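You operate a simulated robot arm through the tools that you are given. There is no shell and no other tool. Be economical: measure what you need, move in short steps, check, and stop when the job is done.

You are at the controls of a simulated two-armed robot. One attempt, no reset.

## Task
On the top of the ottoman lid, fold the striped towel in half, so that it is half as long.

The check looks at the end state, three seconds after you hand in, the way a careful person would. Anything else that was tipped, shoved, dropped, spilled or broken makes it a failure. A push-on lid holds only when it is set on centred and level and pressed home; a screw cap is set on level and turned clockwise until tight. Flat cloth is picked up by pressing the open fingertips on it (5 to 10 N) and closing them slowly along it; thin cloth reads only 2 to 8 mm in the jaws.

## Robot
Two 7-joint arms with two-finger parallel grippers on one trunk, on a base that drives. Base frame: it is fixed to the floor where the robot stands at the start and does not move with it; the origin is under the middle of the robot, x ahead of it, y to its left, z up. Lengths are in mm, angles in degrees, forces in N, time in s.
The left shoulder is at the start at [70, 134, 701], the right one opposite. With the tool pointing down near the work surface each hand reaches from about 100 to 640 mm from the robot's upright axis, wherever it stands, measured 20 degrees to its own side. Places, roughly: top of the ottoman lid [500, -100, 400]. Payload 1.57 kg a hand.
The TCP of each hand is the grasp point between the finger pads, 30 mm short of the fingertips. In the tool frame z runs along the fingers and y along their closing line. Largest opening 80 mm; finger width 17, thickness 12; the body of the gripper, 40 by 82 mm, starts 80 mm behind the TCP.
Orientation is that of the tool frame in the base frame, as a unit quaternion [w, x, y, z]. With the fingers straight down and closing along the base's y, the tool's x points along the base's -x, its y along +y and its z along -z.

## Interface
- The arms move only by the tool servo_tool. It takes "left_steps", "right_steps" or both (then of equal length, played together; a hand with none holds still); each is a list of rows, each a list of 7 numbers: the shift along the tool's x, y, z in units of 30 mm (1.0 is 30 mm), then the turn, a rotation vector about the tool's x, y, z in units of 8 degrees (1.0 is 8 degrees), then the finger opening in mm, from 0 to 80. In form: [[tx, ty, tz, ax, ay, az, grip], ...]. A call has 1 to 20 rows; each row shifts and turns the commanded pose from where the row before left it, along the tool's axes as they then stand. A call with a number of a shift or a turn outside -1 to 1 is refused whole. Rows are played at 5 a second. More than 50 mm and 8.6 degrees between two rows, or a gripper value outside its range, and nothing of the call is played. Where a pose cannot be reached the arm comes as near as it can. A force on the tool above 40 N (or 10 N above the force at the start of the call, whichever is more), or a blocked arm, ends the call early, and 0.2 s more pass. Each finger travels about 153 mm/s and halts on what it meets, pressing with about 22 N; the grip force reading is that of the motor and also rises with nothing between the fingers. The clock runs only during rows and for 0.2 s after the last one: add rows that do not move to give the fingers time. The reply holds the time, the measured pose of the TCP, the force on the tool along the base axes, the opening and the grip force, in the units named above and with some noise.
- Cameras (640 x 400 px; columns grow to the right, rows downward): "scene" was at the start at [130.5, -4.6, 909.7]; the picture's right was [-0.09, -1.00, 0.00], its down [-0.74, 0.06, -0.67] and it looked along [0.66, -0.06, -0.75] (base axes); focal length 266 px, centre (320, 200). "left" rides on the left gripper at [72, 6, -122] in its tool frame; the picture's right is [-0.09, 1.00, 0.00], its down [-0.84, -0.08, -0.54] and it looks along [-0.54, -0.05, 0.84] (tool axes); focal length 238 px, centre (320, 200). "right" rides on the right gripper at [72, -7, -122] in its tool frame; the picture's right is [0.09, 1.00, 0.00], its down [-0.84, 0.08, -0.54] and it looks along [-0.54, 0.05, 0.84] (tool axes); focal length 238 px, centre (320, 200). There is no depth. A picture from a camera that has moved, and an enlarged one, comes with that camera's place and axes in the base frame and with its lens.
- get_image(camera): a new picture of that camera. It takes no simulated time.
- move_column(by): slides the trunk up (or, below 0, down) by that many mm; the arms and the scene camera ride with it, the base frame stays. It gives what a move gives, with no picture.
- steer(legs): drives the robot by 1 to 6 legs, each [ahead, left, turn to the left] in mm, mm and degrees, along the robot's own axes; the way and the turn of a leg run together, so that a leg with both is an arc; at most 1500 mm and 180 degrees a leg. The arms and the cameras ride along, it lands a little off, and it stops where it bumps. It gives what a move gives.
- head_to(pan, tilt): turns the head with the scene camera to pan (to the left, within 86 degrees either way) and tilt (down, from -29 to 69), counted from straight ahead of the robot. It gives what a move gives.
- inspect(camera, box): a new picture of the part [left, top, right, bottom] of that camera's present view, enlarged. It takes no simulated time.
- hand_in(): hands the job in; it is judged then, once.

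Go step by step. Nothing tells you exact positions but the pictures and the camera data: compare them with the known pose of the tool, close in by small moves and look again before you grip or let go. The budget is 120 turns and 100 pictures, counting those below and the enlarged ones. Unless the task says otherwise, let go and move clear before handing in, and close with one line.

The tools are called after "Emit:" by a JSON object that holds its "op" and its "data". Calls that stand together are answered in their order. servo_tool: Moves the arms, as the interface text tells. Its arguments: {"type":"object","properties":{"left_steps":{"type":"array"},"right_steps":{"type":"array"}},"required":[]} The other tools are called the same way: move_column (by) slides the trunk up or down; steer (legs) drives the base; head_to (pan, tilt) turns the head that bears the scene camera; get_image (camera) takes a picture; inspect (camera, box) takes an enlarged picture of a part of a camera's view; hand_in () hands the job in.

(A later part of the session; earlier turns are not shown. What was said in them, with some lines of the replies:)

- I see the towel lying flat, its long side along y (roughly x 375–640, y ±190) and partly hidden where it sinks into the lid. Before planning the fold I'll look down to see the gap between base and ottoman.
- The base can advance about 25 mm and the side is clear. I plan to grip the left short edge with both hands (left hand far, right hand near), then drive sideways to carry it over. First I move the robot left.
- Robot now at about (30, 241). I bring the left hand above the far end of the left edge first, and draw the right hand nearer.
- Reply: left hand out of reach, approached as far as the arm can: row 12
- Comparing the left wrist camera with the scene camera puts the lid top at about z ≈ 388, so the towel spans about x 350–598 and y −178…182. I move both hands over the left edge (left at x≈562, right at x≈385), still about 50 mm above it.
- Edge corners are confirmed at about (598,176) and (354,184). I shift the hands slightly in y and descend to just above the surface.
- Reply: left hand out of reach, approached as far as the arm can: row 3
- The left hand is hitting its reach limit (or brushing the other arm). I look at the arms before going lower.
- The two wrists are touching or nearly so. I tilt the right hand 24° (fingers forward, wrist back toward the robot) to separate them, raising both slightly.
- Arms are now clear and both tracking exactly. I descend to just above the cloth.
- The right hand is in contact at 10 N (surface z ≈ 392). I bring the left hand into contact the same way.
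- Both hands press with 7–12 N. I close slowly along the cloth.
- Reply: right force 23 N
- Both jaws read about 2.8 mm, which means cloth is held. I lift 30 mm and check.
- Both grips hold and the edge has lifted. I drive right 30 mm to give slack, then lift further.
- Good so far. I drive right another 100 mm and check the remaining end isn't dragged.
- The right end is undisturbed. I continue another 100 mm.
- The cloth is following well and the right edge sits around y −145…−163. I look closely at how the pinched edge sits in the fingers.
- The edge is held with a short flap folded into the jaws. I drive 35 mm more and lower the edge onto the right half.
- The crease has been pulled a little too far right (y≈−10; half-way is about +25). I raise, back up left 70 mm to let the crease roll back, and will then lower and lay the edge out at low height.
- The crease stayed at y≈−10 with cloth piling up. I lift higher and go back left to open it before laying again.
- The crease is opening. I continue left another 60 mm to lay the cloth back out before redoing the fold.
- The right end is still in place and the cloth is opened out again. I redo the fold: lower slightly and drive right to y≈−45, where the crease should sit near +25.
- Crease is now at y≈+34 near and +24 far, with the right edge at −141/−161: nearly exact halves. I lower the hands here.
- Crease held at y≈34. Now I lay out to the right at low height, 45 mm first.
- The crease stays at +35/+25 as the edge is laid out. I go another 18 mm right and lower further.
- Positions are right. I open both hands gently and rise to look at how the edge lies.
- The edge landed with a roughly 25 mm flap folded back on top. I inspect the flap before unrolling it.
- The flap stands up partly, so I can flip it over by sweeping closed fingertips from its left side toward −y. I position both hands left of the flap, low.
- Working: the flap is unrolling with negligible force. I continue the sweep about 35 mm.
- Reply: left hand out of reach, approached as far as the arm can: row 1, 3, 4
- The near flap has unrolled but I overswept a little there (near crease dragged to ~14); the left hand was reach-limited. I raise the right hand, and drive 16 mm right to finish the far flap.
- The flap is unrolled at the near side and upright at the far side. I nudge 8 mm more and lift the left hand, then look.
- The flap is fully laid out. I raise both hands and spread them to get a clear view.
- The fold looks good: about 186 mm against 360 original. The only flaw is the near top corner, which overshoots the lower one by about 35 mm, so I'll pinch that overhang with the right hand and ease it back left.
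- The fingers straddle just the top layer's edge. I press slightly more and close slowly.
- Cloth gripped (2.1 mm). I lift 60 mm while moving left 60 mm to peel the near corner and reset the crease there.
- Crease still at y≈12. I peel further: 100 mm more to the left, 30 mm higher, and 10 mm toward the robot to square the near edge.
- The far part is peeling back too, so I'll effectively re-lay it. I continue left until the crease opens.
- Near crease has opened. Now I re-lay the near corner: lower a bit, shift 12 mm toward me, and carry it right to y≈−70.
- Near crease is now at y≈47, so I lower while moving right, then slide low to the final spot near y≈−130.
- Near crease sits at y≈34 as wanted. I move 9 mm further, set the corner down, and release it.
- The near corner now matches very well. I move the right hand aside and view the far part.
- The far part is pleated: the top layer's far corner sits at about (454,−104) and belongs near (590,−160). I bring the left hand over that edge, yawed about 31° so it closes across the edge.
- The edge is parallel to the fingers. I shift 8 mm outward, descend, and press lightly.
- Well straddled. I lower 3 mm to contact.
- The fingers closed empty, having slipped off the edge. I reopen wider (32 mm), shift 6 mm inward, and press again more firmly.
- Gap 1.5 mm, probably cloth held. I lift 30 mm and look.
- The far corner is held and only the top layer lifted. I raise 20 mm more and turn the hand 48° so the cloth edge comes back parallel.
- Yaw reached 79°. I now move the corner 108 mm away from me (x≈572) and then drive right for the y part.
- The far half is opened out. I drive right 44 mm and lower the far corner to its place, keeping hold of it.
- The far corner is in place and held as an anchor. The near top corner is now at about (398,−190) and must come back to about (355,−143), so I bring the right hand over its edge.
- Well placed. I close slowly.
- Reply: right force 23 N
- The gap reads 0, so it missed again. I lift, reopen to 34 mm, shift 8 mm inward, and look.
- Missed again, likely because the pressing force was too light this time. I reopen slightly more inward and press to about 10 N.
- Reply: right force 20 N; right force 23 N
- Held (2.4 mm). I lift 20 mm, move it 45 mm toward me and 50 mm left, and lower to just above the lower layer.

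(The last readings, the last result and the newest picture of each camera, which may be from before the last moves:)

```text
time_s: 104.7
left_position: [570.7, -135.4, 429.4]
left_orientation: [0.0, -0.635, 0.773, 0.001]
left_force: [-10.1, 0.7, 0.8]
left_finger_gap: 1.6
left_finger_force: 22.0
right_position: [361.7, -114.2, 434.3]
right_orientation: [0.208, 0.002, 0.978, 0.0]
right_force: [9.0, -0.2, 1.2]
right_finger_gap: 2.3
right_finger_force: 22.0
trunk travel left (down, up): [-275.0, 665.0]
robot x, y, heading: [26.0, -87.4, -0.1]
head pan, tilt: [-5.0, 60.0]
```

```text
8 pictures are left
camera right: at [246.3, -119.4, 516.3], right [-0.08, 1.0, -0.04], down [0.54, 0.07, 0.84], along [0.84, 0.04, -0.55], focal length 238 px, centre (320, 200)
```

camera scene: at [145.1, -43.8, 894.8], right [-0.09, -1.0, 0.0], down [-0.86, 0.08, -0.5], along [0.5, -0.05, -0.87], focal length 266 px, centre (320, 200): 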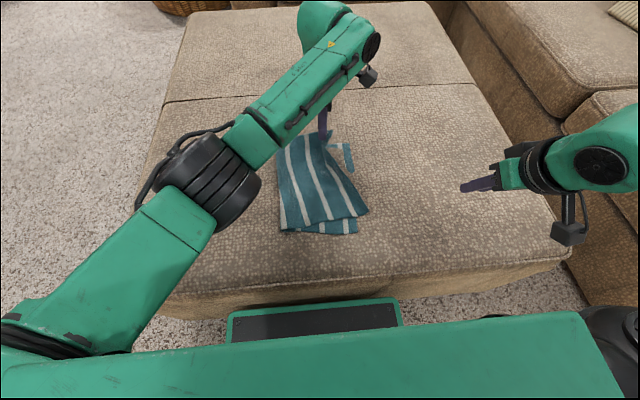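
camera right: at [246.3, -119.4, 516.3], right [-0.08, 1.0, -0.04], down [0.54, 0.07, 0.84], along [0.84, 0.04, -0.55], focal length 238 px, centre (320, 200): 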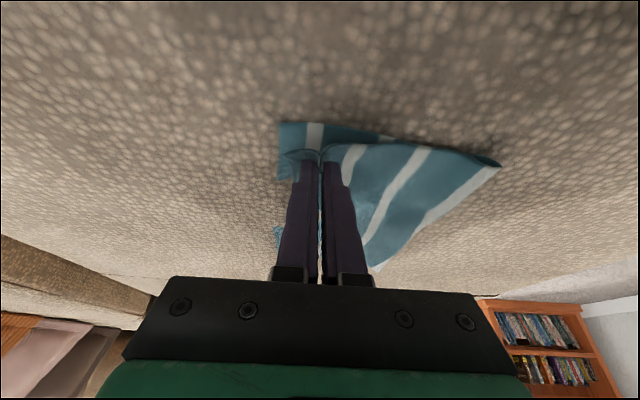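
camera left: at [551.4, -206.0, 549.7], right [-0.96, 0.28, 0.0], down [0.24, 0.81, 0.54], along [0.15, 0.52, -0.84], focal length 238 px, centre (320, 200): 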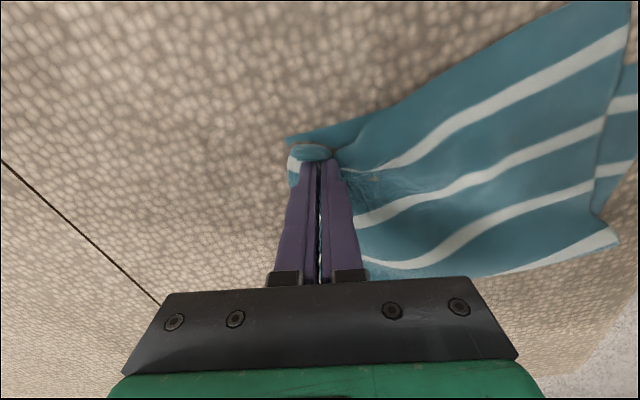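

Taut and aligned (9 N in x). I ease back 8 mm, lower, release both hands and rise.

Emit:
{"op": "servo_tool", "data": {"right_steps": [[-0.244, 0, 0.109, 0, 0, 0, 0], [0.1, 0, 0.22, 0, 0, 0, 0], [0, 0, 0, 0, 0, 0, 4], [0, 0, 0, 0, 0, 0, 10], [0, 0, 0, 0, 0, 0, 18], [0, 0, 0, 0, 0, 0, 26], [-0.16, 0, -0.37, 0, 0, 0, 26], [-0.25, 0, -0.55, 0, 0, 0, 26], [-0.25, 0, -0.55, 0, 0, 0, 26], [-0.25, 0, -0.55, 0, 0, 0, 26], [0, 0, 0, 0, 0, 0, 26]], "left_steps": [[0, 0, 0, 0, 0, 0, 0], [0, 0, 0, 0, 0, 0, 0], [0, 0, 0, 0, 0, 0, 4], [0, 0, 0, 0, 0, 0, 10], [0, 0, 0, 0, 0, 0, 18], [0, 0, 0, 0, 0, 0, 26], [0, 0, -0.4, 0, 0, 0, 26], [0, 0, -0.6, 0, 0, 0, 26], [0, 0, -0.6, 0, 0, 0, 26], [0, 0, -0.6, 0, 0, 0, 26], [0, 0, 0, 0, 0, 0, 26]]}}

Emit:
{"op": "servo_tool", "data": {"left_steps": [[0.9, 0, -0.4, 0, 0, 0, 26], [0, 0, -0.4, 0, 0, 1, 26], [0, 0, -0.4, 0, 0, 1, 26], [0, 0, 0, 0, 0, 1, 26], [0, 0, 0, 0, 0, 1, 26], [0, 0, 0, 0, 0, 1, 26], [0, 0, 0, 0, 0, 1, 26], [0, 0, 0, 0, 0, 1, 26], [0, 0, 0, 0, 0, 1, 26], [0, 0, 0, 0, 0, 1, 26], [0.1, 0.9, 0, 0, 0, 0, 26], [0.1, 0.9, 0, 0, 0, 0, 26], [0.1, 0.9, 0, 0, 0, 0, 26], [0.1, 0.9, 0, 0, 0, 0, 26], [0.1, 0.9, 0, 0, 0, 0, 26], [0.1, 0.9, 0, 0, 0, 0, 26], [0.1, 0.9, 0, 0, 0, 0, 26], [0.1, 0.9, 0, 0, 0, 0, 26], [0.1, 0.9, 0, 0, 0, 0, 26]], "right_steps": [[-0.2, -0.9, -0.5, 0, 0, 0, 26], [0, -0.9, 0, 0, 0, 0, 26], [0, -0.9, 0, 0, 0, 0, 26], [0, -0.9, 0, 0, 0, 0, 26], [0, -0.9, 0, 0, 0, 0, 26], [0, -0.9, 0, 0, 0, 0, 26], [0, -0.9, 0, 0, 0, 0, 26], [0, -0.9, 0, 0, 0, 0, 26], [0, 0, 0, 0, 0, 0, 26], [0, 0, 0, 0, 0, 0, 26], [0, 0, 0, 0, 0, 0, 26], [0, 0, 0, 0, 0, 0, 26], [0, 0, 0, 0, 0, 0, 26], [0, 0, 0, 0, 0, 0, 26], [0, 0, 0, 0, 0, 0, 26], [0, 0, 0, 0, 0, 0, 26], [0, 0, 0, 0, 0, 0, 26], [0, 0, 0, 0, 0, 0, 26], [0, 0, 0, 0, 0, 0, 26]]}}

Emit:
{"op": "inspect", "data": {"camera": "scene", "box": [200, 80, 440, 260]}}

```text
time_s: 107.1
left_position: [570.8, -134.6, 494.7]
left_orientation: [0.0, -0.635, 0.772, 0.001]
left_force: [-0.4, 0.1, 0.5]
left_finger_gap: 25.9
left_finger_force: 0.1
right_position: [369.2, -113.3, 494.6]
right_orientation: [0.208, 0.002, 0.978, -0.001]
right_force: [-1.2, 0.9, 1.5]
right_finger_gap: 26.0
right_finger_force: 0.0
trunk travel left (down, up): [-275.0, 665.0]
robot x, y, heading: [26.7, -84.0, -0.2]
head pan, tilt: [-5.0, 60.0]
```

```text
time_s: 111.1
left_position: [511.5, 74.9, 529.3]
left_orientation: [0.0, -0.06, 0.998, 0.0]
left_force: [0.1, -0.1, 0.6]
left_finger_gap: 26.3
left_finger_force: 0.1
right_position: [367.7, -331.2, 509.1]
right_orientation: [0.208, 0.002, 0.978, -0.001]
right_force: [0.1, 0.1, 0.1]
right_finger_gap: 26.0
right_finger_force: 0.1
trunk travel left (down, up): [-275.0, 665.0]
robot x, y, heading: [29.7, -81.6, -0.3]
head pan, tilt: [-5.0, 60.0]
```

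```text
2.22 times, centred on (320, 170) of scene
camera zoom: at [144.7, -88.0, 894.8], right [-0.09, -1.0, 0.0], down [-0.86, 0.08, -0.5], along [0.5, -0.05, -0.87], focal length 591 px, centre (320, 267)
```

zoom: 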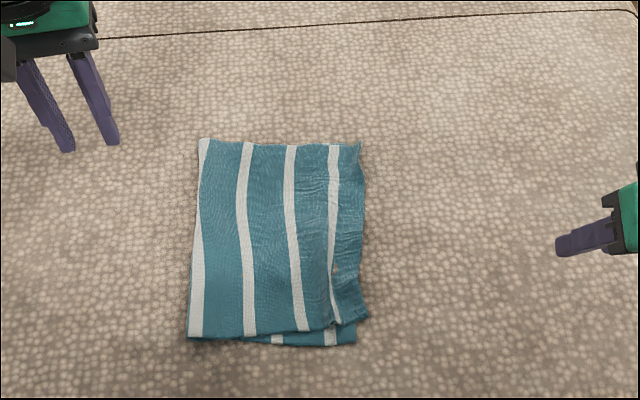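

The towel is now neatly folded in half, with its edges and corners matching to within about 1–2 cm. Both hands are empty and clear, so I hand in.

Emit:
{"op": "hand_in", "data": {}}

```text
The job is handed in.
```

The striped towel is folded in half along its length on top of the ottoman lid. The edges and corners line up to within about 1–2 cm, nothing else was visibly disturbed, and the job is handed in.
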